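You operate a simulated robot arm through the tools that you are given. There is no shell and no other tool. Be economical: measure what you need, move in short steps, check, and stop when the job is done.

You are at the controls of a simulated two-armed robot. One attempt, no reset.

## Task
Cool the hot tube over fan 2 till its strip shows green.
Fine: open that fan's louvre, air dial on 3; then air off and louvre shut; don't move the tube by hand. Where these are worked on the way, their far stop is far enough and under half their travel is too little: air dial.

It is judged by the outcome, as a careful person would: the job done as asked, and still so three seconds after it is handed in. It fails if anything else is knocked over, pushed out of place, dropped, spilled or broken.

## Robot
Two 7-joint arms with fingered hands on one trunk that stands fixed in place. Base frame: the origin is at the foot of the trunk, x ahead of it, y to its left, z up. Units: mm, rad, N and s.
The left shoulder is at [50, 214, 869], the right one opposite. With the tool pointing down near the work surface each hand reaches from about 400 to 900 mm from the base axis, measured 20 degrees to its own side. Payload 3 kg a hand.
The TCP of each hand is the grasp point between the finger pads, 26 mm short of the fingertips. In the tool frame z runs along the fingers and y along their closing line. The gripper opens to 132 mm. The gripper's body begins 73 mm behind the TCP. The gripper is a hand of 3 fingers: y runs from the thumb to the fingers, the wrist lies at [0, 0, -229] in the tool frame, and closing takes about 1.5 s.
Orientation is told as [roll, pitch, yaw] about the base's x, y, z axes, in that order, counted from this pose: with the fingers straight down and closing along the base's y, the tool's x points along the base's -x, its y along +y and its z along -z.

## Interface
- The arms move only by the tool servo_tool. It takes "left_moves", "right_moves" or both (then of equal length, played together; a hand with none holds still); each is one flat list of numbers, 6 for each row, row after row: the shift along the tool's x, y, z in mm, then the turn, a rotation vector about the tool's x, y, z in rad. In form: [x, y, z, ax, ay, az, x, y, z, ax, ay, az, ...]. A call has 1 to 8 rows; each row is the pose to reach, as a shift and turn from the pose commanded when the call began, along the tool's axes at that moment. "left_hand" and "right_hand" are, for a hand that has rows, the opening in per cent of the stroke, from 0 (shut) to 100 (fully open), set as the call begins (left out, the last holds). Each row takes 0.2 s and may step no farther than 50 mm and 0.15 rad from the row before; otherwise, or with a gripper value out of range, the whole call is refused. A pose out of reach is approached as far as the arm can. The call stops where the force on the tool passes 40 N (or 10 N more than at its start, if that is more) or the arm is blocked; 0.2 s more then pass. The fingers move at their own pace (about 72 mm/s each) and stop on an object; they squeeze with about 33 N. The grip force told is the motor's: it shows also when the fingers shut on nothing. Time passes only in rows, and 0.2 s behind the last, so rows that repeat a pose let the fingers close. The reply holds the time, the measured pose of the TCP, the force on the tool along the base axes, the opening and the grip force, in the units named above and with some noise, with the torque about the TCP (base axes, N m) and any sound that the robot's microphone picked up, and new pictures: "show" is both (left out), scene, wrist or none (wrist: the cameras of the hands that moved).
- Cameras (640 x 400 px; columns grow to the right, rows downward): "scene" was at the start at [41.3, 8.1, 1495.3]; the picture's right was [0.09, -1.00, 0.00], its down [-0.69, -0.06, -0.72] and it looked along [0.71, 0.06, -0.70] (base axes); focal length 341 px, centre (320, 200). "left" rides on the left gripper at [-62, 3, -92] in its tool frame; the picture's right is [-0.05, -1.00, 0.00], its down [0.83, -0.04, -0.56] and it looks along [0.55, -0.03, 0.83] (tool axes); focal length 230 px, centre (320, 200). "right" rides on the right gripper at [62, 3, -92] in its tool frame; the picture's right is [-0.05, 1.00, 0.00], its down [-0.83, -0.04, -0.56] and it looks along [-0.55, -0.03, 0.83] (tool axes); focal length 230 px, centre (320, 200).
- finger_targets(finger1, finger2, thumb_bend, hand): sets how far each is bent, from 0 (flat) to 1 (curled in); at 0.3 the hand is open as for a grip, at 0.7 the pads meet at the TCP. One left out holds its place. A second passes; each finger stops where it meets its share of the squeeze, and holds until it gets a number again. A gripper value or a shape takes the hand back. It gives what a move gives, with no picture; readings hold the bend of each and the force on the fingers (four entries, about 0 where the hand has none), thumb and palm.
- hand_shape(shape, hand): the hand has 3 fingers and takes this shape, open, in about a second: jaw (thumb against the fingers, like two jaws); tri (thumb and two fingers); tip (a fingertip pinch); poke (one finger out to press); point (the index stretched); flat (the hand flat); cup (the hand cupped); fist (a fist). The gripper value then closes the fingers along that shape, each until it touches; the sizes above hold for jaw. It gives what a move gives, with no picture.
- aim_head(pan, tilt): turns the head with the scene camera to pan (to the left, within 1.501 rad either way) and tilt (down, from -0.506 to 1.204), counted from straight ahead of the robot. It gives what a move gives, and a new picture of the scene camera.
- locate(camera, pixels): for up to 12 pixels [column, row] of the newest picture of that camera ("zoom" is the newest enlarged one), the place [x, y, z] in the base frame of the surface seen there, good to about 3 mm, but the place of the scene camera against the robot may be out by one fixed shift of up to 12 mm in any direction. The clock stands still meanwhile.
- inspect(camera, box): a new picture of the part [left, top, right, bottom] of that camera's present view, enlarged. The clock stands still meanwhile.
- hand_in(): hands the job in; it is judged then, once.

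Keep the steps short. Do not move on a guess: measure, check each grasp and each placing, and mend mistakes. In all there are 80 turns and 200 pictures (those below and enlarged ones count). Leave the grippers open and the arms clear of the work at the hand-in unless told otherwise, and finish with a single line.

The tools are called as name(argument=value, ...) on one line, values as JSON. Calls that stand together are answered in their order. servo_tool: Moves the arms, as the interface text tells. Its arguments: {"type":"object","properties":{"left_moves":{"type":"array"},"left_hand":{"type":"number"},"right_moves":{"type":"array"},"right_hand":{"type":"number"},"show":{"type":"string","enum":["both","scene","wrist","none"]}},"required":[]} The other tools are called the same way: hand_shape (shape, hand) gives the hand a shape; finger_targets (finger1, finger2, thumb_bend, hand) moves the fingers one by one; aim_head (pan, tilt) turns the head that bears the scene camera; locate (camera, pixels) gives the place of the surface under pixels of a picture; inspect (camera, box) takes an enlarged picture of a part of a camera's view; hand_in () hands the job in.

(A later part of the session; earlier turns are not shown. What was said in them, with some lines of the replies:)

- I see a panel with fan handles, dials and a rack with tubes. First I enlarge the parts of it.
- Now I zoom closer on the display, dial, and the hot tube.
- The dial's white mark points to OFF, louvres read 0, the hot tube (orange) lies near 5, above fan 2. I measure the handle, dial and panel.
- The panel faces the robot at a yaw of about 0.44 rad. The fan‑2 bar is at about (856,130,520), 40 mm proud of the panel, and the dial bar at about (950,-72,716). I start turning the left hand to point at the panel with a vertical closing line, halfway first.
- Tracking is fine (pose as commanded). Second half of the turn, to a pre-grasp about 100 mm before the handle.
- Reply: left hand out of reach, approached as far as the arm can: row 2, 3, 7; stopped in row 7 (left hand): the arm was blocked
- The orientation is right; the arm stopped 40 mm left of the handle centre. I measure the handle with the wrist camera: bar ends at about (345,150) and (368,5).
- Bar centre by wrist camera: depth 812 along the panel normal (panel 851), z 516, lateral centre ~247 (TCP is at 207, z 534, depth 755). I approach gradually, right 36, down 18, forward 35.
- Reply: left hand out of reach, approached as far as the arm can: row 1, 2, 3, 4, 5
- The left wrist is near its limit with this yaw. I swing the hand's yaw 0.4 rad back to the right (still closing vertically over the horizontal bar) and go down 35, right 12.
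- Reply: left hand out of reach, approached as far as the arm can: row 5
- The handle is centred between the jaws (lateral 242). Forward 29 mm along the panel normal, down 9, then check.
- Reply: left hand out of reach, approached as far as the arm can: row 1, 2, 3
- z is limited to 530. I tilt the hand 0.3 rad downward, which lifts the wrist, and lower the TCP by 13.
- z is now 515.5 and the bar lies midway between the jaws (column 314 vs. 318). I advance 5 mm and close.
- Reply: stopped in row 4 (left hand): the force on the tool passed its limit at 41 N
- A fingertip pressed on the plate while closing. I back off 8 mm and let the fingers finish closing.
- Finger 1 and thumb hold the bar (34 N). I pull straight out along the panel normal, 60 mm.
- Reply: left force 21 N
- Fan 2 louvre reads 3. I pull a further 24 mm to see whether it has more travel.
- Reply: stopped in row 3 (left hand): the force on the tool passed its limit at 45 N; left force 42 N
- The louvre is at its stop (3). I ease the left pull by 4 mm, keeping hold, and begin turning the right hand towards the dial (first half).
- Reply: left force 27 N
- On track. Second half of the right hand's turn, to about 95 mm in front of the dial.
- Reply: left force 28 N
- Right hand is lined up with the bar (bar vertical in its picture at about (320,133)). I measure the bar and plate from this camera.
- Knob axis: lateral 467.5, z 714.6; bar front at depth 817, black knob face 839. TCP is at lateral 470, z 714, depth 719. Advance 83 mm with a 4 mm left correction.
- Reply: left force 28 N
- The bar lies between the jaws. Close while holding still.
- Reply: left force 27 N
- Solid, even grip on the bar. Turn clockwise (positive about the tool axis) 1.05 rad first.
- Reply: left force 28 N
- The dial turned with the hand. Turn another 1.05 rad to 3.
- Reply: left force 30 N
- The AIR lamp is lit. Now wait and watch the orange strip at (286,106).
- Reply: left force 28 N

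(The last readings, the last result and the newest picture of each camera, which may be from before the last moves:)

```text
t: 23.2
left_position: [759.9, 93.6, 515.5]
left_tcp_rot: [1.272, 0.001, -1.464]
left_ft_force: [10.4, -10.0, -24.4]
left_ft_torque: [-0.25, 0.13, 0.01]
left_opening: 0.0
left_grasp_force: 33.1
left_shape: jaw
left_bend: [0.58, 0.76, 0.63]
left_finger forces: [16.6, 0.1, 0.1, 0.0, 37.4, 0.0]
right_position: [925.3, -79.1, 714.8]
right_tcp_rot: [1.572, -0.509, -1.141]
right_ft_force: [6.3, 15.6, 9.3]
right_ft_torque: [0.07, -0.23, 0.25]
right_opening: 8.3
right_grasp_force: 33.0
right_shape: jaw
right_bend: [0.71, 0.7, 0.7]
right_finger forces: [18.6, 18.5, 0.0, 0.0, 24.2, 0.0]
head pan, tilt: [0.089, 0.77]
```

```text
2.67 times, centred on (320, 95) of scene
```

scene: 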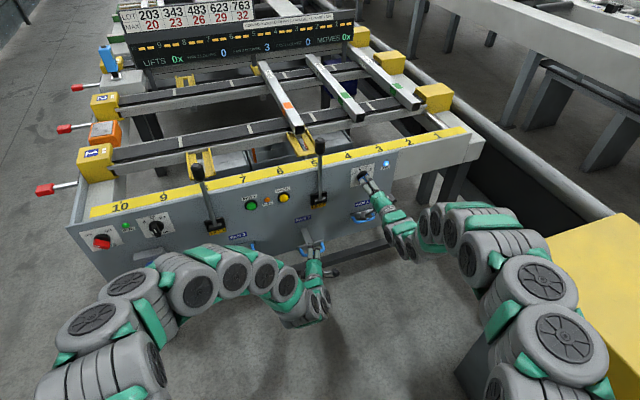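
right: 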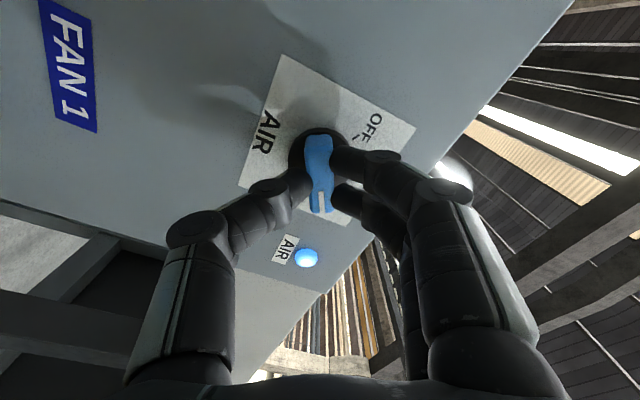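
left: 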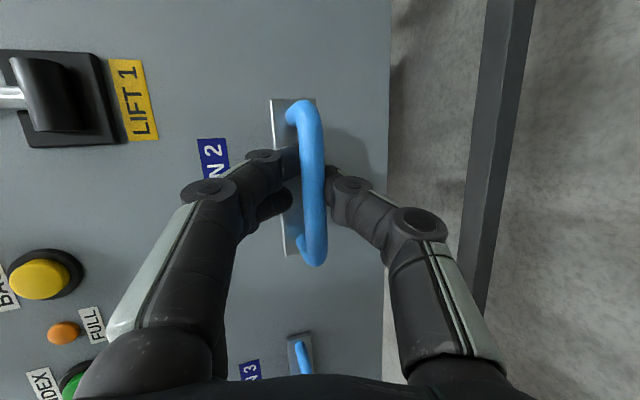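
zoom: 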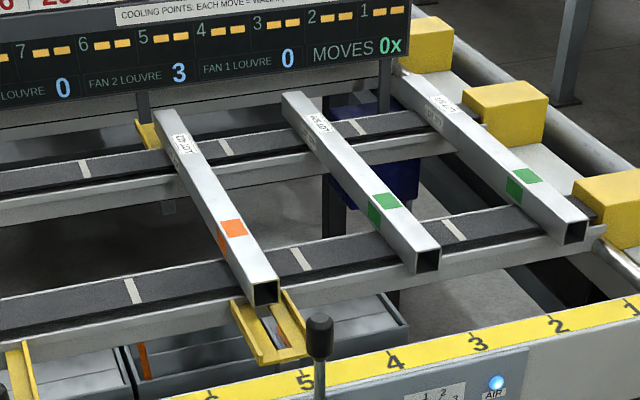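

No change yet. Check that the dial stands on 3, and wait longer.

servo_tool(right_moves=[0, 0, 0, 0, 0, 0, 0, 0, 0, 0, 0, 0, 0, 0, 0, 0, 0, 0, 0, 0, 0, 0, 0, 0, 0, 0, 0, 0, 0, 0, 0, 0, 0, 0, 0, 0, 0, 0, 0, 0, 0, 0, 0, 0, 0, 0, 0, 0], show="none")

servo_tool(right_moves=[0, 0, 0, 0, 0, 0, 0, 0, 0, 0, 0, 0, 0, 0, 0, 0, 0, 0, 0, 0, 0, 0, 0, 0, 0, 0, 0, 0, 0, 0, 0, 0, 0, 0, 0, 0, 0, 0, 0, 0, 0, 0, 0, 0, 0, 0, 0, 0], show="none")

inspect(camera="scene", box=[240, 60, 336, 120])

inspect(camera="scene", box=[340, 150, 404, 190])

inspect(camera="right", box=[220, 40, 420, 240])

```text
t: 25.0
left_position: [759.3, 94.1, 516.2]
left_tcp_rot: [1.271, 0.0, -1.464]
left_ft_force: [11.2, -10.2, -24.4]
left_ft_torque: [-0.25, 0.13, 0.07]
left_opening: 0.4
left_grasp_force: 33.3
left_shape: jaw
left_bend: [0.58, 0.76, 0.63]
left_finger forces: [17.1, 0.1, 0.0, 0.1, 37.3, 0.0]
right_position: [924.9, -81.2, 714.4]
right_tcp_rot: [1.574, -0.51, -1.142]
right_ft_force: [5.4, 14.0, 8.5]
right_ft_torque: [0.09, -0.2, 0.25]
right_opening: 8.4
right_grasp_force: 33.3
right_shape: jaw
right_bend: [0.71, 0.7, 0.7]
right_finger forces: [18.6, 18.5, 0.0, 0.0, 24.5, 0.1]
head pan, tilt: [0.089, 0.77]
```

```text
t: 26.8
left_position: [759.3, 94.1, 515.2]
left_tcp_rot: [1.272, 0.0, -1.465]
left_ft_force: [11.0, -9.6, -24.9]
left_ft_torque: [-0.25, 0.12, 0.06]
left_opening: 0.0
left_grasp_force: 32.9
left_shape: jaw
left_bend: [0.58, 0.76, 0.63]
left_finger forces: [17.2, 0.1, 0.0, 0.0, 37.3, 0.0]
right_position: [925.0, -80.0, 713.4]
right_tcp_rot: [1.57, -0.51, -1.142]
right_ft_force: [5.3, 14.2, 9.5]
right_ft_torque: [0.06, -0.24, 0.27]
right_opening: 8.2
right_grasp_force: 33.0
right_shape: jaw
right_bend: [0.71, 0.7, 0.7]
right_finger forces: [18.6, 18.5, 0.1, 0.0, 24.5, 0.1]
head pan, tilt: [0.089, 0.77]
```

```text
6.67 times, centred on (288, 90) of scene
```

zoom: 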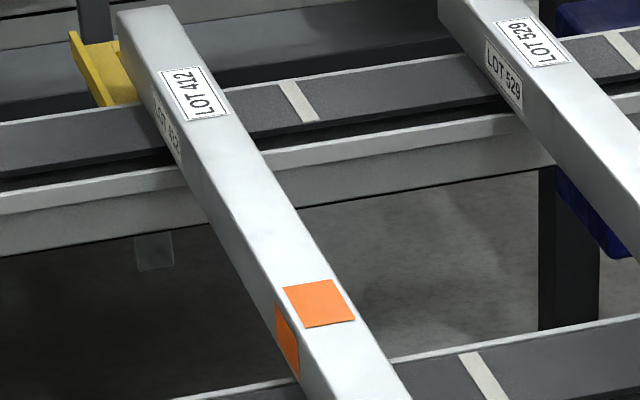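

```text
10.00 times, centred on (372, 170) of scene
```

zoom: 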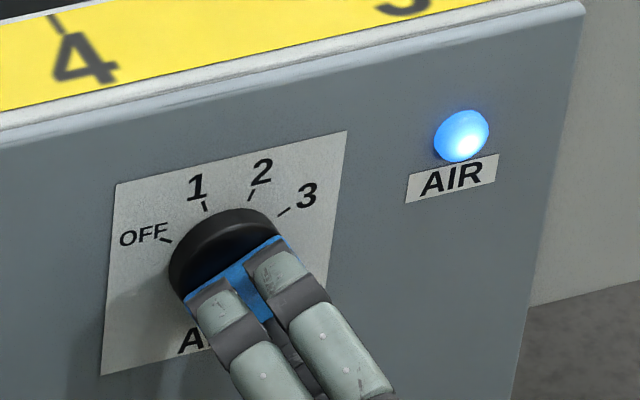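

```text
2.00 times, centred on (320, 140) of right
```

zoom: 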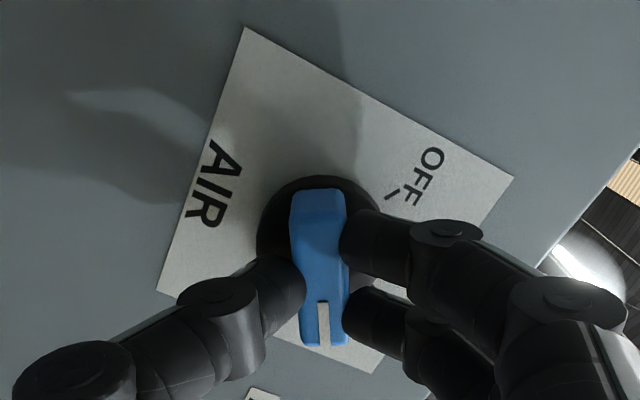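

The dial is at 3, louvre 3, air on. Let me wait some 9 s more and look again.

servo_tool(right_moves=[0, 0, 0, 0, 0, 0, 0, 0, 0, 0, 0, 0, 0, 0, 0, 0, 0, 0, 0, 0, 0, 0, 0, 0, 0, 0, 0, 0, 0, 0, 0, 0, 0, 0, 0, 0, 0, 0, 0, 0, 0, 0, 0, 0, 0, 0, 0, 0], show="none")

servo_tool(right_moves=[0, 0, 0, 0, 0, 0, 0, 0, 0, 0, 0, 0, 0, 0, 0, 0, 0, 0, 0, 0, 0, 0, 0, 0, 0, 0, 0, 0, 0, 0, 0, 0, 0, 0, 0, 0, 0, 0, 0, 0, 0, 0, 0, 0, 0, 0, 0, 0], show="none")

servo_tool(right_moves=[0, 0, 0, 0, 0, 0, 0, 0, 0, 0, 0, 0, 0, 0, 0, 0, 0, 0, 0, 0, 0, 0, 0, 0, 0, 0, 0, 0, 0, 0, 0, 0, 0, 0, 0, 0, 0, 0, 0, 0, 0, 0, 0, 0, 0, 0, 0, 0], show="none")

servo_tool(right_moves=[0, 0, 0, 0, 0, 0, 0, 0, 0, 0, 0, 0, 0, 0, 0, 0, 0, 0, 0, 0, 0, 0, 0, 0, 0, 0, 0, 0, 0, 0, 0, 0, 0, 0, 0, 0, 0, 0, 0, 0, 0, 0, 0, 0, 0, 0, 0, 0], show="none")

inspect(camera="scene", box=[200, 20, 440, 170])

```text
t: 28.6
left_position: [758.9, 93.7, 515.3]
left_tcp_rot: [1.272, -0.002, -1.463]
left_ft_force: [12.1, -9.2, -25.3]
left_ft_torque: [-0.25, 0.12, 0.04]
left_opening: 0.0
left_grasp_force: 32.8
left_shape: jaw
left_bend: [0.58, 0.76, 0.63]
left_finger forces: [17.3, 0.0, 0.1, 0.1, 37.5, 0.0]
right_position: [924.2, -78.8, 714.8]
right_tcp_rot: [1.571, -0.509, -1.142]
right_ft_force: [4.1, 14.7, 8.5]
right_ft_torque: [0.08, -0.21, 0.25]
right_opening: 8.3
right_grasp_force: 32.5
right_shape: jaw
right_bend: [0.71, 0.7, 0.7]
right_finger forces: [18.6, 18.4, 0.0, 0.0, 24.8, 0.1]
head pan, tilt: [0.089, 0.77]
```

```text
t: 30.4
left_position: [759.8, 93.3, 516.8]
left_tcp_rot: [1.272, 0.001, -1.464]
left_ft_force: [11.5, -8.5, -24.3]
left_ft_torque: [-0.24, 0.13, 0.08]
left_opening: 0.0
left_grasp_force: 33.2
left_shape: jaw
left_bend: [0.58, 0.76, 0.63]
left_finger forces: [17.2, 0.1, 0.0, 0.0, 37.4, 0.0]
right_position: [925.6, -79.7, 714.3]
right_tcp_rot: [1.57, -0.51, -1.14]
right_ft_force: [4.7, 13.2, 8.7]
right_ft_torque: [0.11, -0.2, 0.23]
right_opening: 8.2
right_grasp_force: 32.6
right_shape: jaw
right_bend: [0.71, 0.7, 0.7]
right_finger forces: [18.6, 18.5, 0.0, 0.1, 24.8, 0.0]
head pan, tilt: [0.089, 0.77]
```

```text
t: 32.2
left_position: [759.8, 93.0, 516.7]
left_tcp_rot: [1.273, 0.0, -1.464]
left_ft_force: [12.1, -7.8, -24.6]
left_ft_torque: [-0.21, 0.12, 0.08]
left_opening: 0.0
left_grasp_force: 33.2
left_shape: jaw
left_bend: [0.58, 0.76, 0.63]
left_finger forces: [17.4, 0.1, 0.0, 0.1, 37.5, 0.0]
right_position: [926.1, -80.8, 714.1]
right_tcp_rot: [1.573, -0.51, -1.141]
right_ft_force: [5.0, 13.3, 8.8]
right_ft_torque: [0.09, -0.22, 0.24]
right_opening: 8.1
right_grasp_force: 33.2
right_shape: jaw
right_bend: [0.71, 0.7, 0.7]
right_finger forces: [18.6, 18.6, 0.1, 0.0, 25.0, 0.0]
head pan, tilt: [0.089, 0.77]
```

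```text
t: 34.0
left_position: [759.0, 94.2, 513.8]
left_tcp_rot: [1.272, 0.001, -1.465]
left_ft_force: [12.7, -7.4, -25.6]
left_ft_torque: [-0.22, 0.15, 0.06]
left_opening: 0.1
left_grasp_force: 32.6
left_shape: jaw
left_bend: [0.58, 0.76, 0.63]
left_finger forces: [17.4, 0.0, 0.1, 0.1, 37.5, 0.1]
right_position: [925.0, -79.7, 713.9]
right_tcp_rot: [1.573, -0.511, -1.142]
right_ft_force: [4.3, 13.3, 7.9]
right_ft_torque: [0.06, -0.2, 0.24]
right_opening: 8.0
right_grasp_force: 33.3
right_shape: jaw
right_bend: [0.71, 0.7, 0.7]
right_finger forces: [18.6, 18.5, 0.0, 0.0, 25.2, 0.0]
head pan, tilt: [0.089, 0.77]
```

```text
2.67 times, centred on (320, 95) of scene
```

zoom: 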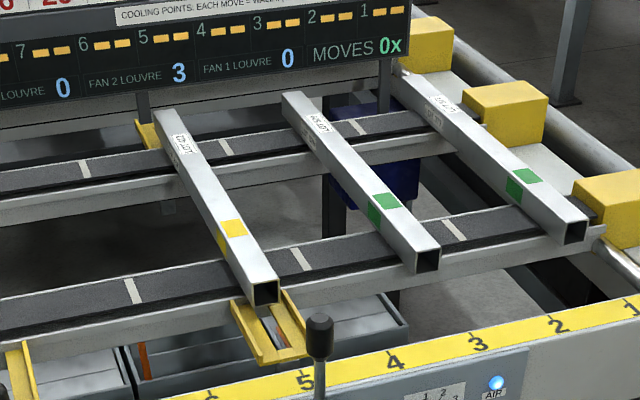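

It works over time: the strip is now yellow. Keep waiting.

servo_tool(right_moves=[0, 0, 0, 0, 0, 0, 0, 0, 0, 0, 0, 0, 0, 0, 0, 0, 0, 0, 0, 0, 0, 0, 0, 0, 0, 0, 0, 0, 0, 0, 0, 0, 0, 0, 0, 0, 0, 0, 0, 0, 0, 0, 0, 0, 0, 0, 0, 0], show="none")

servo_tool(right_moves=[0, 0, 0, 0, 0, 0, 0, 0, 0, 0, 0, 0, 0, 0, 0, 0, 0, 0, 0, 0, 0, 0, 0, 0, 0, 0, 0, 0, 0, 0, 0, 0, 0, 0, 0, 0, 0, 0, 0, 0, 0, 0, 0, 0, 0, 0, 0, 0], show="none")

servo_tool(right_moves=[0, 0, 0, 0, 0, 0, 0, 0, 0, 0, 0, 0, 0, 0, 0, 0, 0, 0, 0, 0, 0, 0, 0, 0, 0, 0, 0, 0, 0, 0, 0, 0, 0, 0, 0, 0, 0, 0, 0, 0, 0, 0, 0, 0, 0, 0, 0, 0], show="none")

inspect(camera="scene", box=[200, 20, 440, 170])

servo_tool(right_moves=[0, 0, 0, 0, 0, 0, 0, 0, 0, 0, 0, 0, 0, 0, 0, 0, 0, 0, 0, 0, 0, 0, 0, 0, 0, 0, 0, 0, 0, 0, 0, 0, 0, 0, 0, 0, 0, 0, 0, 0, 0, 0, 0, 0, 0, 0, 0, 0], show="none")

servo_tool(right_moves=[0, 0, 0, 0, 0, 0, 0, 0, 0, 0, 0, 0, 0, 0, 0, 0, 0, 0, 0, 0, 0, 0, 0, 0, 0, 0, 0, 0, 0, 0, 0, 0, 0, 0, 0, 0, 0, 0, 0, 0, 0, 0, 0, 0, 0, 0, 0, 0], show="none")

inspect(camera="scene", box=[200, 20, 440, 170])

```text
t: 35.8
left_position: [759.7, 92.0, 515.7]
left_tcp_rot: [1.273, 0.0, -1.465]
left_ft_force: [14.1, -6.2, -25.1]
left_ft_torque: [-0.25, 0.12, 0.06]
left_opening: 0.0
left_grasp_force: 33.0
left_shape: jaw
left_bend: [0.58, 0.76, 0.63]
left_finger forces: [17.6, 0.0, 0.1, 0.0, 37.3, 0.0]
right_position: [925.8, -79.6, 714.5]
right_tcp_rot: [1.574, -0.51, -1.142]
right_ft_force: [4.1, 12.9, 6.7]
right_ft_torque: [0.05, -0.24, 0.2]
right_opening: 8.0
right_grasp_force: 33.2
right_shape: jaw
right_bend: [0.71, 0.7, 0.7]
right_finger forces: [18.7, 18.5, 0.0, 0.0, 25.3, 0.0]
head pan, tilt: [0.089, 0.77]
```

```text
t: 37.6
left_position: [759.7, 94.0, 516.0]
left_tcp_rot: [1.272, -0.001, -1.464]
left_ft_force: [13.7, -6.8, -24.6]
left_ft_torque: [-0.22, 0.15, 0.1]
left_opening: 0.0
left_grasp_force: 33.1
left_shape: jaw
left_bend: [0.58, 0.76, 0.63]
left_finger forces: [17.9, 0.1, 0.0, 0.1, 37.4, 0.1]
right_position: [926.0, -79.4, 714.9]
right_tcp_rot: [1.573, -0.51, -1.141]
right_ft_force: [3.6, 11.6, 8.6]
right_ft_torque: [0.08, -0.21, 0.25]
right_opening: 8.4
right_grasp_force: 33.1
right_shape: jaw
right_bend: [0.71, 0.7, 0.7]
right_finger forces: [18.7, 18.6, 0.0, 0.0, 25.3, 0.0]
head pan, tilt: [0.089, 0.77]
```

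```text
t: 39.4
left_position: [758.8, 93.4, 514.7]
left_tcp_rot: [1.274, -0.002, -1.463]
left_ft_force: [13.7, -5.9, -25.6]
left_ft_torque: [-0.22, 0.12, 0.14]
left_opening: 0.0
left_grasp_force: 33.3
left_shape: jaw
left_bend: [0.58, 0.76, 0.63]
left_finger forces: [17.9, 0.1, 0.0, 0.0, 37.5, 0.0]
right_position: [925.3, -79.8, 713.5]
right_tcp_rot: [1.573, -0.509, -1.141]
right_ft_force: [3.3, 11.5, 8.3]
right_ft_torque: [0.06, -0.19, 0.22]
right_opening: 8.1
right_grasp_force: 32.9
right_shape: jaw
right_bend: [0.71, 0.7, 0.7]
right_finger forces: [18.6, 18.6, 0.0, 0.1, 25.2, 0.0]
head pan, tilt: [0.089, 0.77]
```

```text
2.67 times, centred on (320, 95) of scene
```

zoom: 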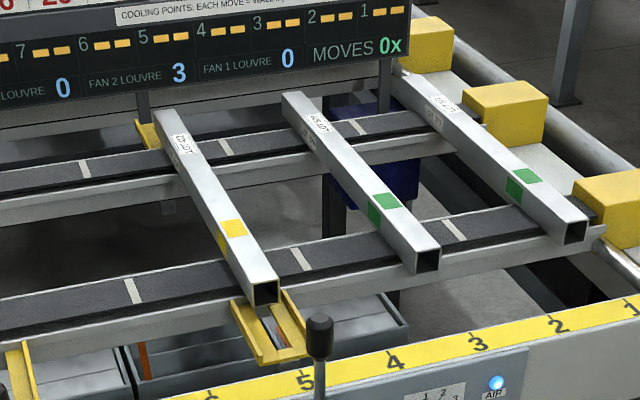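

```text
t: 41.2
left_position: [758.7, 92.9, 515.5]
left_tcp_rot: [1.271, 0.001, -1.466]
left_ft_force: [13.2, -6.1, -25.7]
left_ft_torque: [-0.21, 0.17, 0.1]
left_opening: 0.1
left_grasp_force: 32.8
left_shape: jaw
left_bend: [0.58, 0.76, 0.63]
left_finger forces: [17.8, 0.1, 0.0, 0.0, 37.4, 0.0]
right_position: [924.8, -79.8, 714.4]
right_tcp_rot: [1.571, -0.511, -1.141]
right_ft_force: [3.3, 12.2, 7.5]
right_ft_torque: [0.07, -0.25, 0.21]
right_opening: 8.1
right_grasp_force: 33.3
right_shape: jaw
right_bend: [0.71, 0.7, 0.7]
right_finger forces: [18.5, 18.6, 0.1, 0.1, 25.3, 0.0]
head pan, tilt: [0.089, 0.77]
```

```text
t: 43.0
left_position: [760.0, 93.6, 515.5]
left_tcp_rot: [1.272, 0.0, -1.464]
left_ft_force: [14.8, -6.1, -25.9]
left_ft_torque: [-0.23, 0.11, 0.11]
left_opening: 0.2
left_grasp_force: 33.2
left_shape: jaw
left_bend: [0.58, 0.76, 0.63]
left_finger forces: [18.2, 0.0, 0.0, 0.0, 37.4, 0.0]
right_position: [925.9, -80.5, 713.8]
right_tcp_rot: [1.573, -0.511, -1.141]
right_ft_force: [3.1, 12.7, 8.3]
right_ft_torque: [0.07, -0.22, 0.22]
right_opening: 8.1
right_grasp_force: 32.8
right_shape: jaw
right_bend: [0.71, 0.7, 0.7]
right_finger forces: [18.6, 18.6, 0.0, 0.0, 25.3, 0.1]
head pan, tilt: [0.089, 0.77]
```

```text
2.67 times, centred on (320, 95) of scene
```

zoom: 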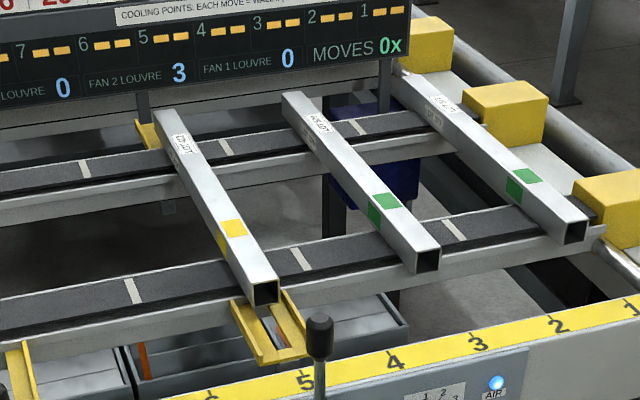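

Still yellow at t=43. Wait on, checking every ~3.6 s.

servo_tool(right_moves=[0, 0, 0, 0, 0, 0, 0, 0, 0, 0, 0, 0, 0, 0, 0, 0, 0, 0, 0, 0, 0, 0, 0, 0, 0, 0, 0, 0, 0, 0, 0, 0, 0, 0, 0, 0, 0, 0, 0, 0, 0, 0, 0, 0, 0, 0, 0, 0], show="none")

servo_tool(right_moves=[0, 0, 0, 0, 0, 0, 0, 0, 0, 0, 0, 0, 0, 0, 0, 0, 0, 0, 0, 0, 0, 0, 0, 0, 0, 0, 0, 0, 0, 0, 0, 0, 0, 0, 0, 0, 0, 0, 0, 0, 0, 0, 0, 0, 0, 0, 0, 0], show="none")

inspect(camera="scene", box=[200, 20, 440, 170])

servo_tool(right_moves=[0, 0, 0, 0, 0, 0, 0, 0, 0, 0, 0, 0, 0, 0, 0, 0, 0, 0, 0, 0, 0, 0, 0, 0, 0, 0, 0, 0, 0, 0, 0, 0, 0, 0, 0, 0, 0, 0, 0, 0, 0, 0, 0, 0, 0, 0, 0, 0], show="none")

inspect(camera="scene", box=[200, 20, 440, 170])

```text
t: 44.8
left_position: [759.9, 95.0, 515.3]
left_tcp_rot: [1.272, -0.002, -1.465]
left_ft_force: [13.6, -4.9, -25.7]
left_ft_torque: [-0.21, 0.13, 0.14]
left_opening: 0.0
left_grasp_force: 32.6
left_shape: jaw
left_bend: [0.58, 0.76, 0.63]
left_finger forces: [18.1, 0.0, 0.1, 0.0, 37.6, 0.1]
right_position: [925.7, -80.4, 713.6]
right_tcp_rot: [1.573, -0.51, -1.141]
right_ft_force: [3.2, 11.4, 8.4]
right_ft_torque: [0.08, -0.19, 0.21]
right_opening: 8.2
right_grasp_force: 33.6
right_shape: jaw
right_bend: [0.71, 0.7, 0.7]
right_finger forces: [18.6, 18.5, 0.1, 0.0, 25.3, 0.0]
head pan, tilt: [0.089, 0.77]
```

```text
t: 46.6
left_position: [759.4, 93.7, 515.1]
left_tcp_rot: [1.272, 0.0, -1.464]
left_ft_force: [14.6, -5.8, -24.6]
left_ft_torque: [-0.24, 0.11, 0.15]
left_opening: 0.0
left_grasp_force: 32.6
left_shape: jaw
left_bend: [0.58, 0.76, 0.63]
left_finger forces: [18.4, 0.0, 0.1, 0.0, 37.2, 0.0]
right_position: [925.9, -79.9, 714.0]
right_tcp_rot: [1.571, -0.51, -1.141]
right_ft_force: [2.5, 11.9, 9.0]
right_ft_torque: [0.05, -0.23, 0.24]
right_opening: 8.1
right_grasp_force: 32.7
right_shape: jaw
right_bend: [0.71, 0.7, 0.7]
right_finger forces: [18.7, 18.6, 0.0, 0.0, 25.5, 0.0]
head pan, tilt: [0.089, 0.77]
```

```text
2.67 times, centred on (320, 95) of scene
```

zoom: 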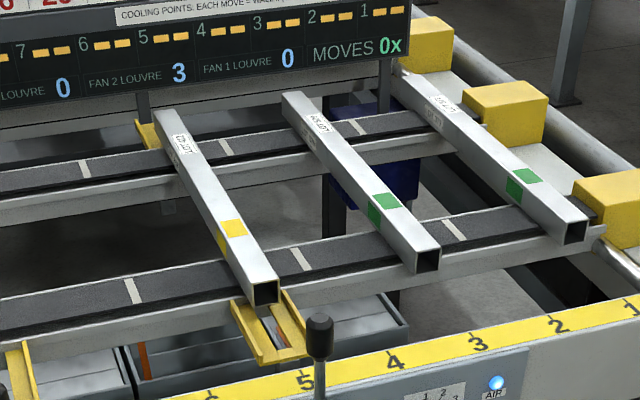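

```text
t: 48.4
left_position: [759.2, 94.0, 515.1]
left_tcp_rot: [1.273, -0.001, -1.465]
left_ft_force: [14.2, -4.4, -26.1]
left_ft_torque: [-0.22, 0.16, 0.12]
left_opening: 0.0
left_grasp_force: 32.6
left_shape: jaw
left_bend: [0.58, 0.76, 0.63]
left_finger forces: [18.6, 0.0, 0.0, 0.0, 37.5, 0.0]
right_position: [925.5, -80.3, 713.6]
right_tcp_rot: [1.573, -0.51, -1.141]
right_ft_force: [3.0, 12.6, 7.3]
right_ft_torque: [0.07, -0.2, 0.2]
right_opening: 8.2
right_grasp_force: 32.8
right_shape: jaw
right_bend: [0.71, 0.7, 0.7]
right_finger forces: [18.6, 18.6, 0.0, 0.0, 25.4, 0.0]
head pan, tilt: [0.089, 0.77]
```

```text
2.67 times, centred on (320, 95) of scene
```

zoom: 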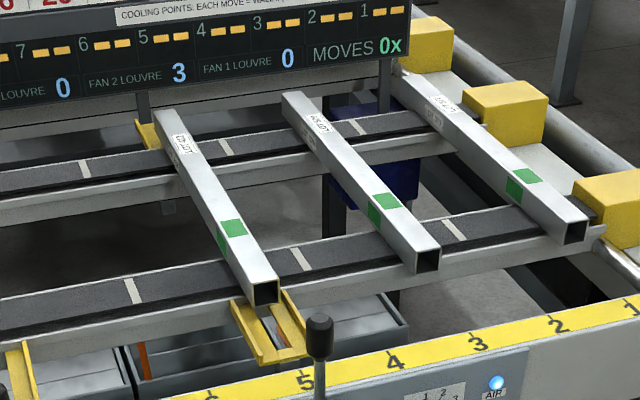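

The strip is green. Turn the dial back counter-clockwise, first half.

servo_tool(right_moves=[0, 0, 0, 0, 0, -0.14, 0, 0, 0, 0, 0, -0.28, 0, 0, 0, 0, 0, -0.42, 0, 0, 0, 0, 0, -0.56, 0, 0, 0, 0, 0, -0.7, 0, 0, 0, 0, 0, -0.84, 0, 0, 0, 0, 0, -0.98, 0, 0, 0, 0, 0, -1.06], show="none")

servo_tool(right_moves=[0, 0, 0, 0, 0, -0.14, 0, 0, 0, 0, 0, -0.28, 0, 0, 0, 0, 0, -0.42, 0, 0, 0, 0, 0, -0.56, 0, 0, 0, 0, 0, -0.7, 0, 0, 0, 0, 0, -0.84, 0, 0, 0, 0, 0, -0.98, 0, 0, 0, 0, 0, -1.05])

```text
t: 50.2
left_position: [757.8, 93.2, 515.9]
left_tcp_rot: [1.273, 0.0, -1.465]
left_ft_force: [14.0, -2.9, -25.3]
left_ft_torque: [-0.22, 0.12, 0.2]
left_opening: 0.0
left_grasp_force: 33.1
left_shape: jaw
left_bend: [0.58, 0.76, 0.63]
left_finger forces: [18.8, 0.0, 0.0, 0.0, 37.3, 0.0]
right_position: [925.2, -81.4, 713.7]
right_tcp_rot: [-2.901, -1.57, -2.95]
right_ft_force: [5.8, 6.7, 8.9]
right_ft_torque: [0.08, -0.09, 0.18]
right_opening: 8.4
right_grasp_force: 33.4
right_shape: jaw
right_bend: [0.71, 0.71, 0.7]
right_finger forces: [15.8, 16.1, 0.1, 0.1, 29.1, 0.0]
head pan, tilt: [0.089, 0.77]
```

```text
t: 52.0
left_position: [758.6, 93.0, 515.8]
left_tcp_rot: [1.273, 0.0, -1.465]
left_ft_force: [16.4, -3.4, -25.6]
left_ft_torque: [-0.2, 0.17, 0.17]
left_opening: 0.1
left_grasp_force: 32.9
left_shape: jaw
left_bend: [0.58, 0.76, 0.63]
left_finger forces: [19.2, 0.0, 0.1, 0.0, 37.5, 0.0]
right_position: [925.4, -79.4, 713.5]
right_tcp_rot: [-1.57, -0.521, 2.004]
right_ft_force: [0.6, 7.3, 7.9]
right_ft_torque: [0.05, -0.06, 0.09]
right_opening: 8.4
right_grasp_force: 32.3
right_shape: jaw
right_bend: [0.71, 0.71, 0.7]
right_finger forces: [15.0, 14.5, 0.0, 0.0, 33.1, 0.0]
head pan, tilt: [0.089, 0.77]
```

scene: 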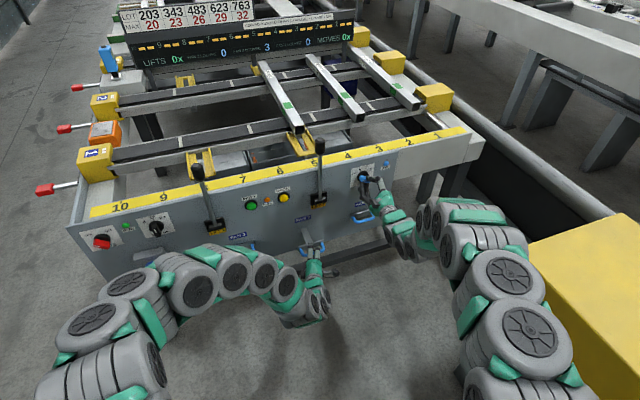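
right: 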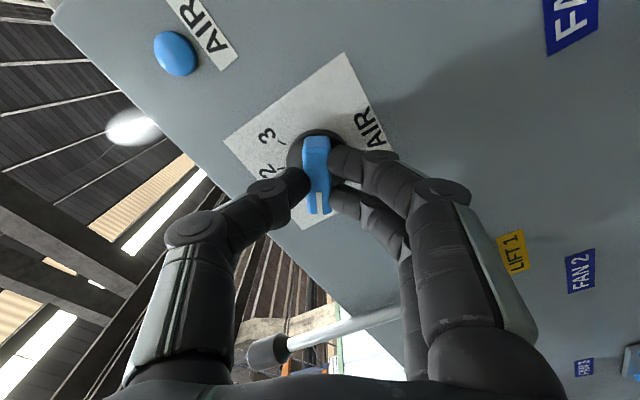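

Dial back at OFF, lamp out. Open the right hand (holding still) while the left pushes the louvre in 64 mm.

servo_tool(left_moves=[2.6, 2.2, 7.2, 0, 0, 0, 5.2, 4.5, 14.4, 0, 0, 0, 7.8, 6.7, 21.7, 0, 0, 0, 10.4, 9, 28.9, 0, 0, 0, 13, 11.2, 36.1, 0, 0, 0, 15.6, 13.4, 43.3, 0, 0, 0, 18.1, 15.7, 50.6, 0, 0, 0, 20.7, 17.9, 57.8, 0, 0, 0], right_moves=[0, 0, 0, 0, 0, 0, 0, 0, 0, 0, 0, 0, 0, 0, 0, 0, 0, 0, 0, 0, 0, 0, 0, 0, 0, 0, 0, 0, 0, 0, 0, 0, 0, 0, 0, 0, 0, 0, 0, 0, 0, 0, 0, 0, 0, 0, 0, 0], right_hand=100)

inspect(camera="scene", box=[200, 20, 440, 170])

```text
t: 53.8
left_position: [817.4, 120.5, 516.0]
left_tcp_rot: [1.273, 0.0, -1.464]
left_ft_force: [-0.1, -6.3, -28.5]
left_ft_torque: [-0.2, 0.12, 0.1]
left_opening: 0.1
left_grasp_force: 33.0
left_shape: jaw
left_bend: [0.6, 0.76, 0.63]
left_finger forces: [15.6, 0.1, 0.1, 0.0, 37.3, 0.1]
right_position: [925.6, -82.1, 713.2]
right_tcp_rot: [-1.57, -0.522, 2.001]
right_ft_force: [0.6, -0.3, 0.5]
right_ft_torque: [0.01, -0.01, 0.0]
right_opening: 131.6
right_grasp_force: 0.1
right_shape: jaw
right_bend: [0.3, 0.3, 0.3]
right_finger forces: [0.1, 0.0, 0.0, 0.0, 0.0, 0.1]
head pan, tilt: [0.089, 0.77]
```

scene: 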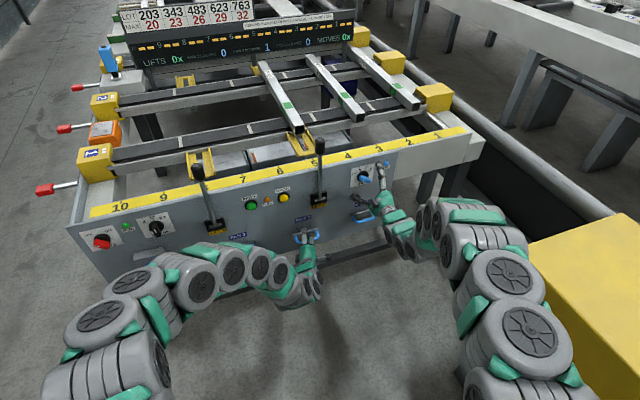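
right: 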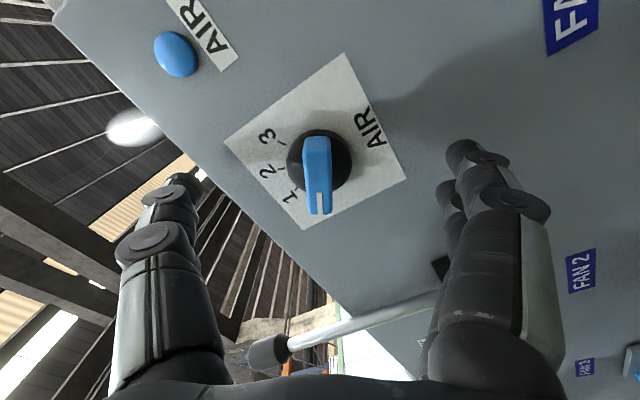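
left: 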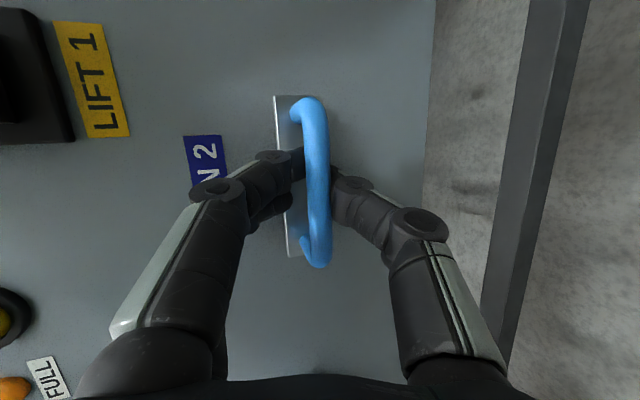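

```text
2.67 times, centred on (320, 95) of scene
```

zoom: 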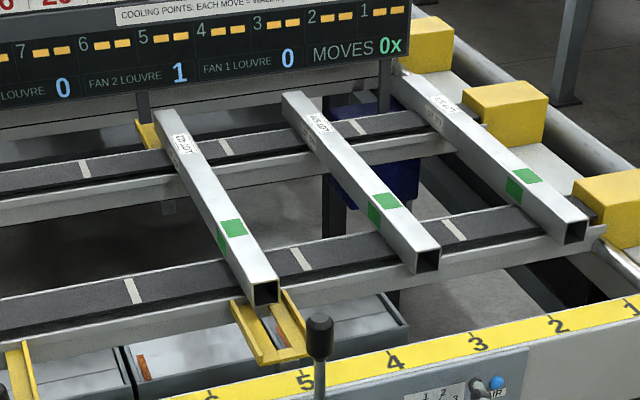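

Louvre reads 1; push on gently up to 20 mm more to its stop while the right hand retreats from the dial.

servo_tool(left_moves=[1.6, 1.4, 4.5, 0, 0, 0, 3.2, 2.8, 9, 0, 0, 0, 4.9, 4.2, 13.5, 0, 0, 0, 6.5, 5.6, 18, 0, 0, 0], right_moves=[0, 0, -25, 0, 0, 0, 0, 0, -50, 0, 0, 0, 0, 0, -75, 0, 0, 0, 0, 0, -100, 0, 0, 0])

inspect(camera="scene", box=[200, 20, 440, 170])

```text
t: 54.8
left_position: [836.8, 128.2, 514.8]
left_tcp_rot: [1.271, 0.0, -1.463]
left_ft_force: [-2.2, -1.7, -26.5]
left_ft_torque: [-0.18, 0.09, 0.12]
left_opening: 0.0
left_grasp_force: 32.8
left_shape: jaw
left_bend: [0.61, 0.76, 0.63]
left_finger forces: [14.7, 0.0, 0.0, 0.1, 37.4, 0.0]
right_position: [833.7, -122.3, 711.4]
right_tcp_rot: [-1.57, -0.525, 2.0]
right_ft_force: [-0.3, 0.0, -0.3]
right_ft_torque: [0.03, 0.05, -0.02]
right_opening: 131.6
right_grasp_force: 0.0
right_shape: jaw
right_bend: [0.3, 0.3, 0.3]
right_finger forces: [0.1, 0.1, 0.0, 0.0, 0.1, 0.1]
head pan, tilt: [0.089, 0.77]
```

scene: 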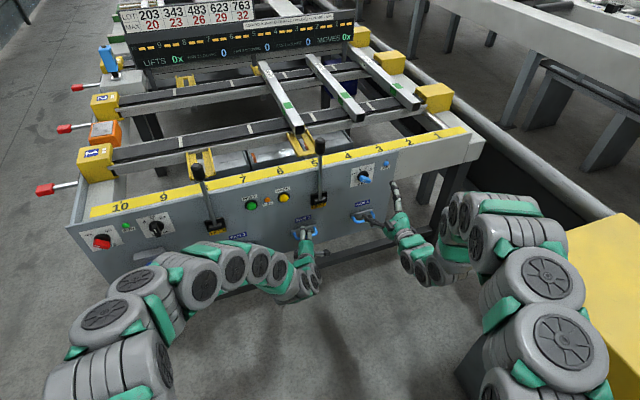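
right: 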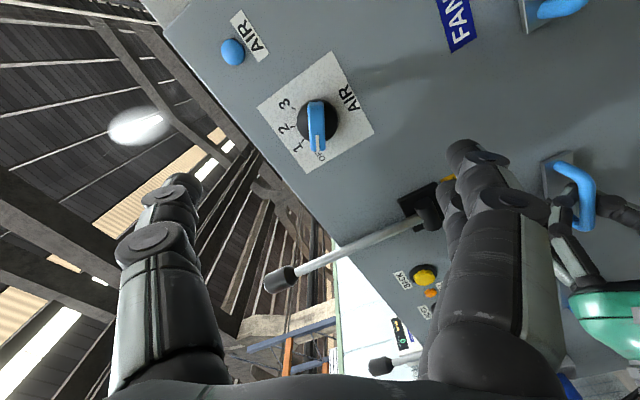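
left: 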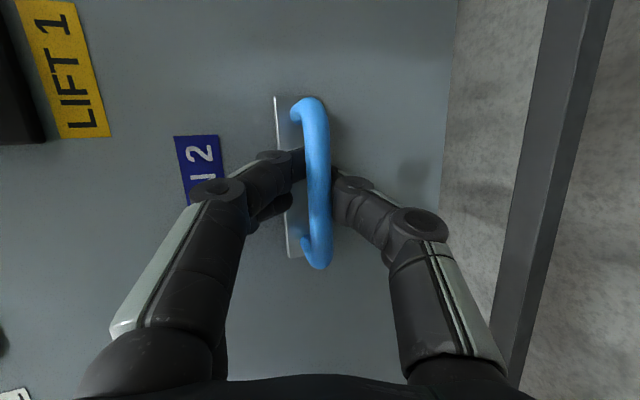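

```text
2.67 times, centred on (320, 95) of scene
```

zoom: 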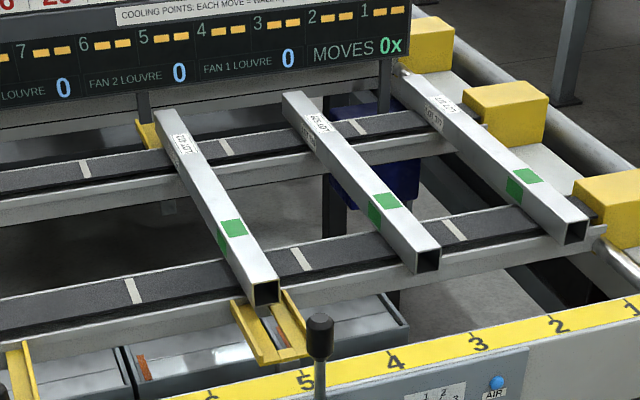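

Louvre reads 0 but no stop was felt. Push up to 10 mm more gently to be sure it is fully shut.

servo_tool(left_moves=[1, 0.8, 2.7, 0, 0, 0, 1.9, 1.7, 5.4, 0, 0, 0, 2.9, 2.5, 8.1, 0, 0, 0, 3.9, 3.4, 10.8, 0, 0, 0], show="wrist")

inspect(camera="scene", box=[280, 205, 380, 255])

```text
t: 55.8
left_position: [842.6, 130.8, 512.1]
left_tcp_rot: [1.264, 0.0, -1.47]
left_ft_force: [-6.2, -4.7, -12.8]
left_ft_torque: [0.11, -0.24, 0.18]
left_opening: 0.0
left_grasp_force: 32.6
left_shape: jaw
left_bend: [0.64, 0.8, 0.66]
left_finger forces: [0.1, 15.5, 0.0, 0.0, 34.8, 0.0]
right_position: [833.2, -121.4, 711.9]
right_tcp_rot: [-1.569, -0.523, 2.001]
right_ft_force: [-0.4, 0.1, 0.7]
right_ft_torque: [0.01, 0.04, 0.01]
right_opening: 131.6
right_grasp_force: 0.1
right_shape: jaw
right_bend: [0.3, 0.3, 0.3]
right_finger forces: [0.1, 0.0, 0.1, 0.1, 0.1, 0.0]
head pan, tilt: [0.089, 0.77]
stopped in row 4 (left hand): the force on the tool passed its limit at 42 N (the readings are from after the stop); the commanded pose is now the measured one
```

left: 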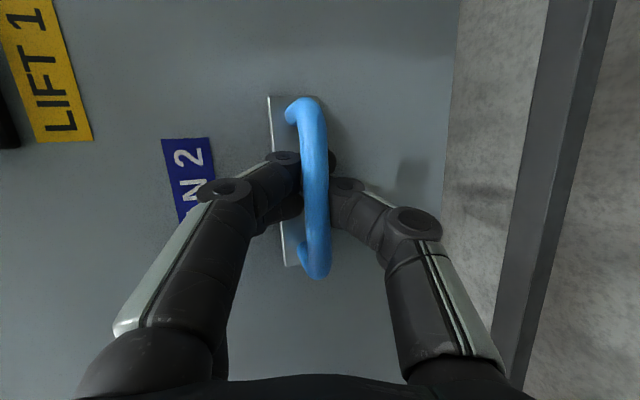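

```text
6.40 times, centred on (330, 230) of scene
```

zoom: 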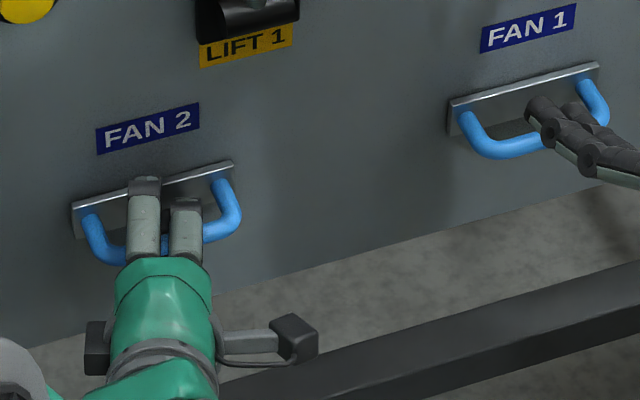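

The plate is back flush against the panel at its stop. Open the left hand in place.

servo_tool(left_moves=[0, 0, 0, 0, 0, 0, 0, 0, 0, 0, 0, 0, 0, 0, 0, 0, 0, 0, 0, 0, 0, 0, 0, 0, 0, 0, 0, 0, 0, 0, 0, 0, 0, 0, 0, 0, 0, 0, 0, 0, 0, 0, 0, 0, 0, 0, 0, 0], left_hand=100, show="wrist")

```text
t: 56.3
left_position: [838.3, 123.9, 508.2]
left_tcp_rot: [1.252, -0.002, -1.482]
left_ft_force: [-53.0, -16.1, 3.1]
left_ft_torque: [0.25, -0.7, 0.5]
left_opening: 105.0
left_grasp_force: 0.1
left_shape: jaw
left_bend: [0.3, 0.72, 0.3]
left_finger forces: [0.0, 54.1, 0.1, 0.0, 0.0, 0.0]
right_position: [833.5, -121.8, 712.7]
right_tcp_rot: [-1.568, -0.525, 2.0]
right_ft_force: [-0.4, -0.3, 0.2]
right_ft_torque: [-0.03, 0.0, -0.01]
right_opening: 132.0
right_grasp_force: 0.0
right_shape: jaw
right_bend: [0.3, 0.3, 0.3]
right_finger forces: [0.0, 0.0, 0.0, 0.1, 0.0, 0.1]
head pan, tilt: [0.089, 0.77]
stopped in row 2 (left hand): the force on the tool passed its limit at 52 N (the readings are from after the stop); the commanded pose is now the measured one
```

left: 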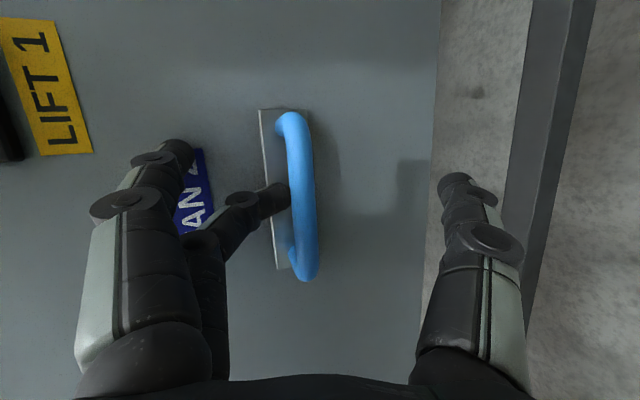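

Finger 2's tip jams on the plate. Back off 10 mm so it can open.

servo_tool(left_moves=[-1.3, -1.1, -3.6, 0, 0, 0, -2.6, -2.2, -7.2, 0, 0, 0, -3.2, -2.8, -9, 0, 0, 0, -3.2, -2.8, -9, 0, 0, 0], left_hand=100, show="wrist")

```text
t: 57.3
left_position: [831.5, 124.9, 510.0]
left_tcp_rot: [1.262, 0.0, -1.472]
left_ft_force: [-26.9, -10.0, -8.8]
left_ft_torque: [0.05, -0.09, 0.18]
left_opening: 102.3
left_grasp_force: 0.1
left_shape: jaw
left_bend: [0.3, 0.65, 0.3]
left_finger forces: [0.1, 28.3, 0.1, 0.1, 0.1, 0.0]
right_position: [834.9, -122.6, 711.5]
right_tcp_rot: [-1.571, -0.522, 2.003]
right_ft_force: [0.3, 0.0, -0.5]
right_ft_torque: [-0.03, 0.0, 0.03]
right_opening: 132.0
right_grasp_force: 0.0
right_shape: jaw
right_bend: [0.3, 0.3, 0.3]
right_finger forces: [0.0, 0.2, 0.0, 0.0, 0.1, 0.0]
head pan, tilt: [0.089, 0.77]
```

left: 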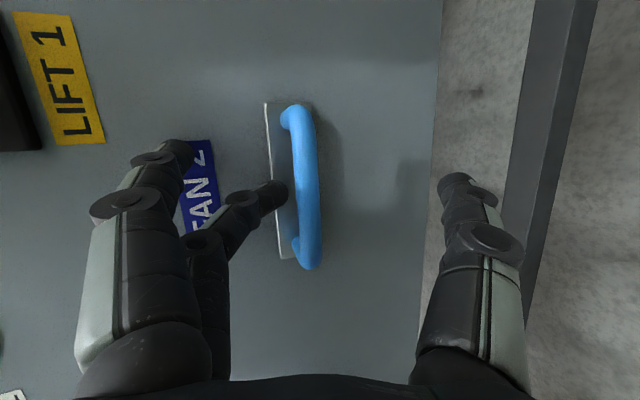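

Force is falling; back off another 12 mm.

servo_tool(left_moves=[-1.3, -1.1, -3.6, 0, 0, 0, -2.6, -2.2, -7.2, 0, 0, 0, -3.9, -3.4, -10.8, 0, 0, 0, -3.9, -3.4, -10.8, 0, 0, 0], left_hand=100, show="wrist")

```text
t: 58.3
left_position: [820.7, 120.5, 511.2]
left_tcp_rot: [1.262, 0.0, -1.471]
left_ft_force: [-0.6, -0.1, 0.3]
left_ft_torque: [-0.01, 0.02, -0.01]
left_opening: 131.8
left_grasp_force: 0.0
left_shape: jaw
left_bend: [0.3, 0.3, 0.3]
left_finger forces: [0.0, 0.0, 0.1, 0.0, 0.0, 0.0]
right_position: [833.8, -123.1, 711.8]
right_tcp_rot: [-1.571, -0.523, 1.999]
right_ft_force: [-0.3, -0.4, 0.8]
right_ft_torque: [-0.02, 0.0, -0.01]
right_opening: 132.0
right_grasp_force: 0.2
right_shape: jaw
right_bend: [0.3, 0.3, 0.3]
right_finger forces: [0.1, 0.0, 0.0, 0.1, 0.0, 0.0]
head pan, tilt: [0.089, 0.77]
```

left: 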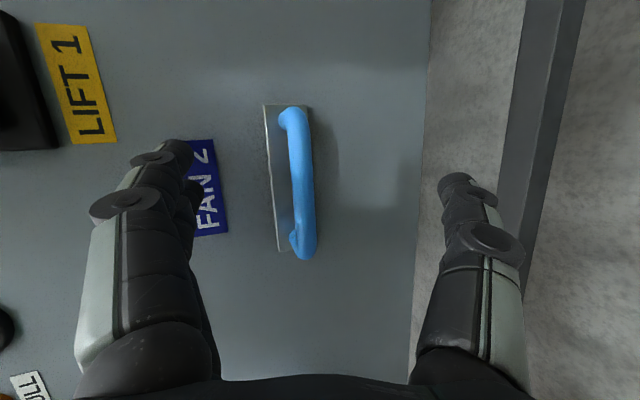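

Hand fully open and free. Retreat both hands from the panel.

servo_tool(left_moves=[-6, -5, -18, 0, 0, 0, -13, -11, -36, 0, 0, 0, -19, -17, -54, 0, 0, 0, -25, -22, -72, 0, 0, 0], right_moves=[0, 0, -15, 0, 0, 0, 0, 0, -30, 0, 0, 0, 0, 0, -45, 0, 0, 0, 0, 0, -60, 0, 0, 0])

inspect(camera="scene", box=[200, 20, 440, 170])

inspect(camera="scene", box=[280, 150, 400, 250])

```text
t: 59.3
left_position: [748.4, 88.8, 512.8]
left_tcp_rot: [1.261, -0.001, -1.473]
left_ft_force: [-0.3, 0.7, 0.0]
left_ft_torque: [0.01, 0.0, 0.04]
left_opening: 132.0
left_grasp_force: 0.0
left_shape: jaw
left_bend: [0.3, 0.3, 0.3]
left_finger forces: [0.1, 0.0, 0.1, 0.0, 0.0, 0.0]
right_position: [779.4, -148.8, 713.7]
right_tcp_rot: [-1.571, -0.522, 2.0]
right_ft_force: [-0.3, -0.6, -0.8]
right_ft_torque: [0.0, 0.01, -0.06]
right_opening: 132.1
right_grasp_force: 0.1
right_shape: jaw
right_bend: [0.3, 0.3, 0.3]
right_finger forces: [0.1, 0.0, 0.0, 0.0, 0.1, 0.0]
head pan, tilt: [0.089, 0.77]
```

scene: 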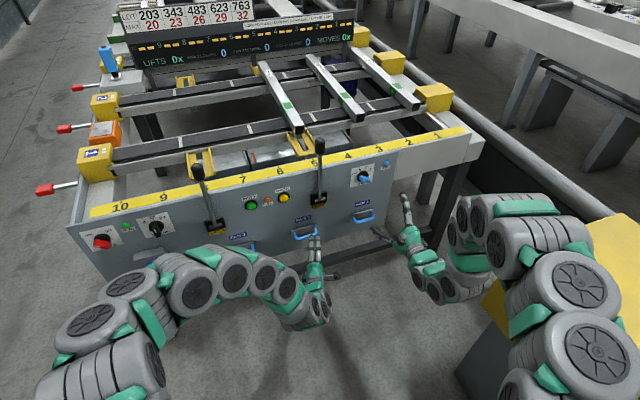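
right: 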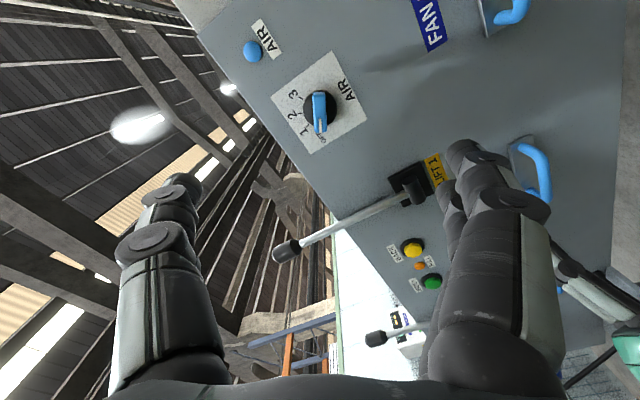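
left: 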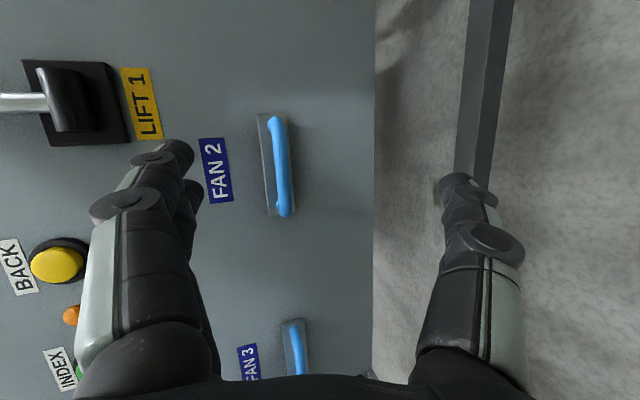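

```text
2.67 times, centred on (320, 95) of scene
```

zoom: 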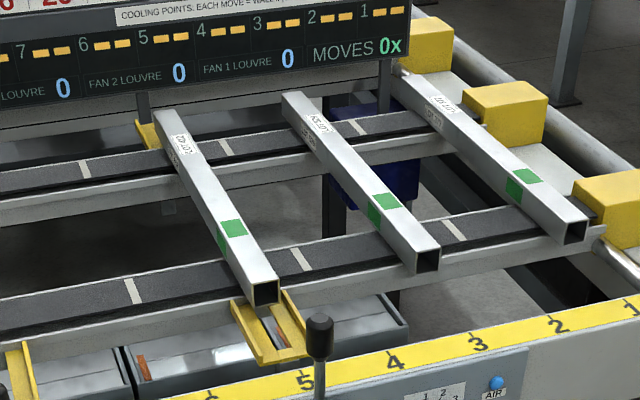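

```text
4.00 times, centred on (340, 200) of scene
```

zoom: 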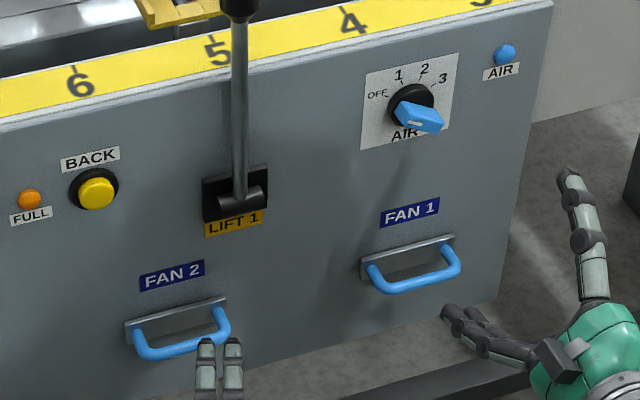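

Strip green, louvre 0 and flush, dial OFF with the lamp out, hands open and clear. I hand in.

hand_in()

```text
The job is handed in.
```

The hot tube over fan 2 was cooled until its strip turned green; the air is now off, the fan 2 louvre is shut, and the tube was not touched by hand.
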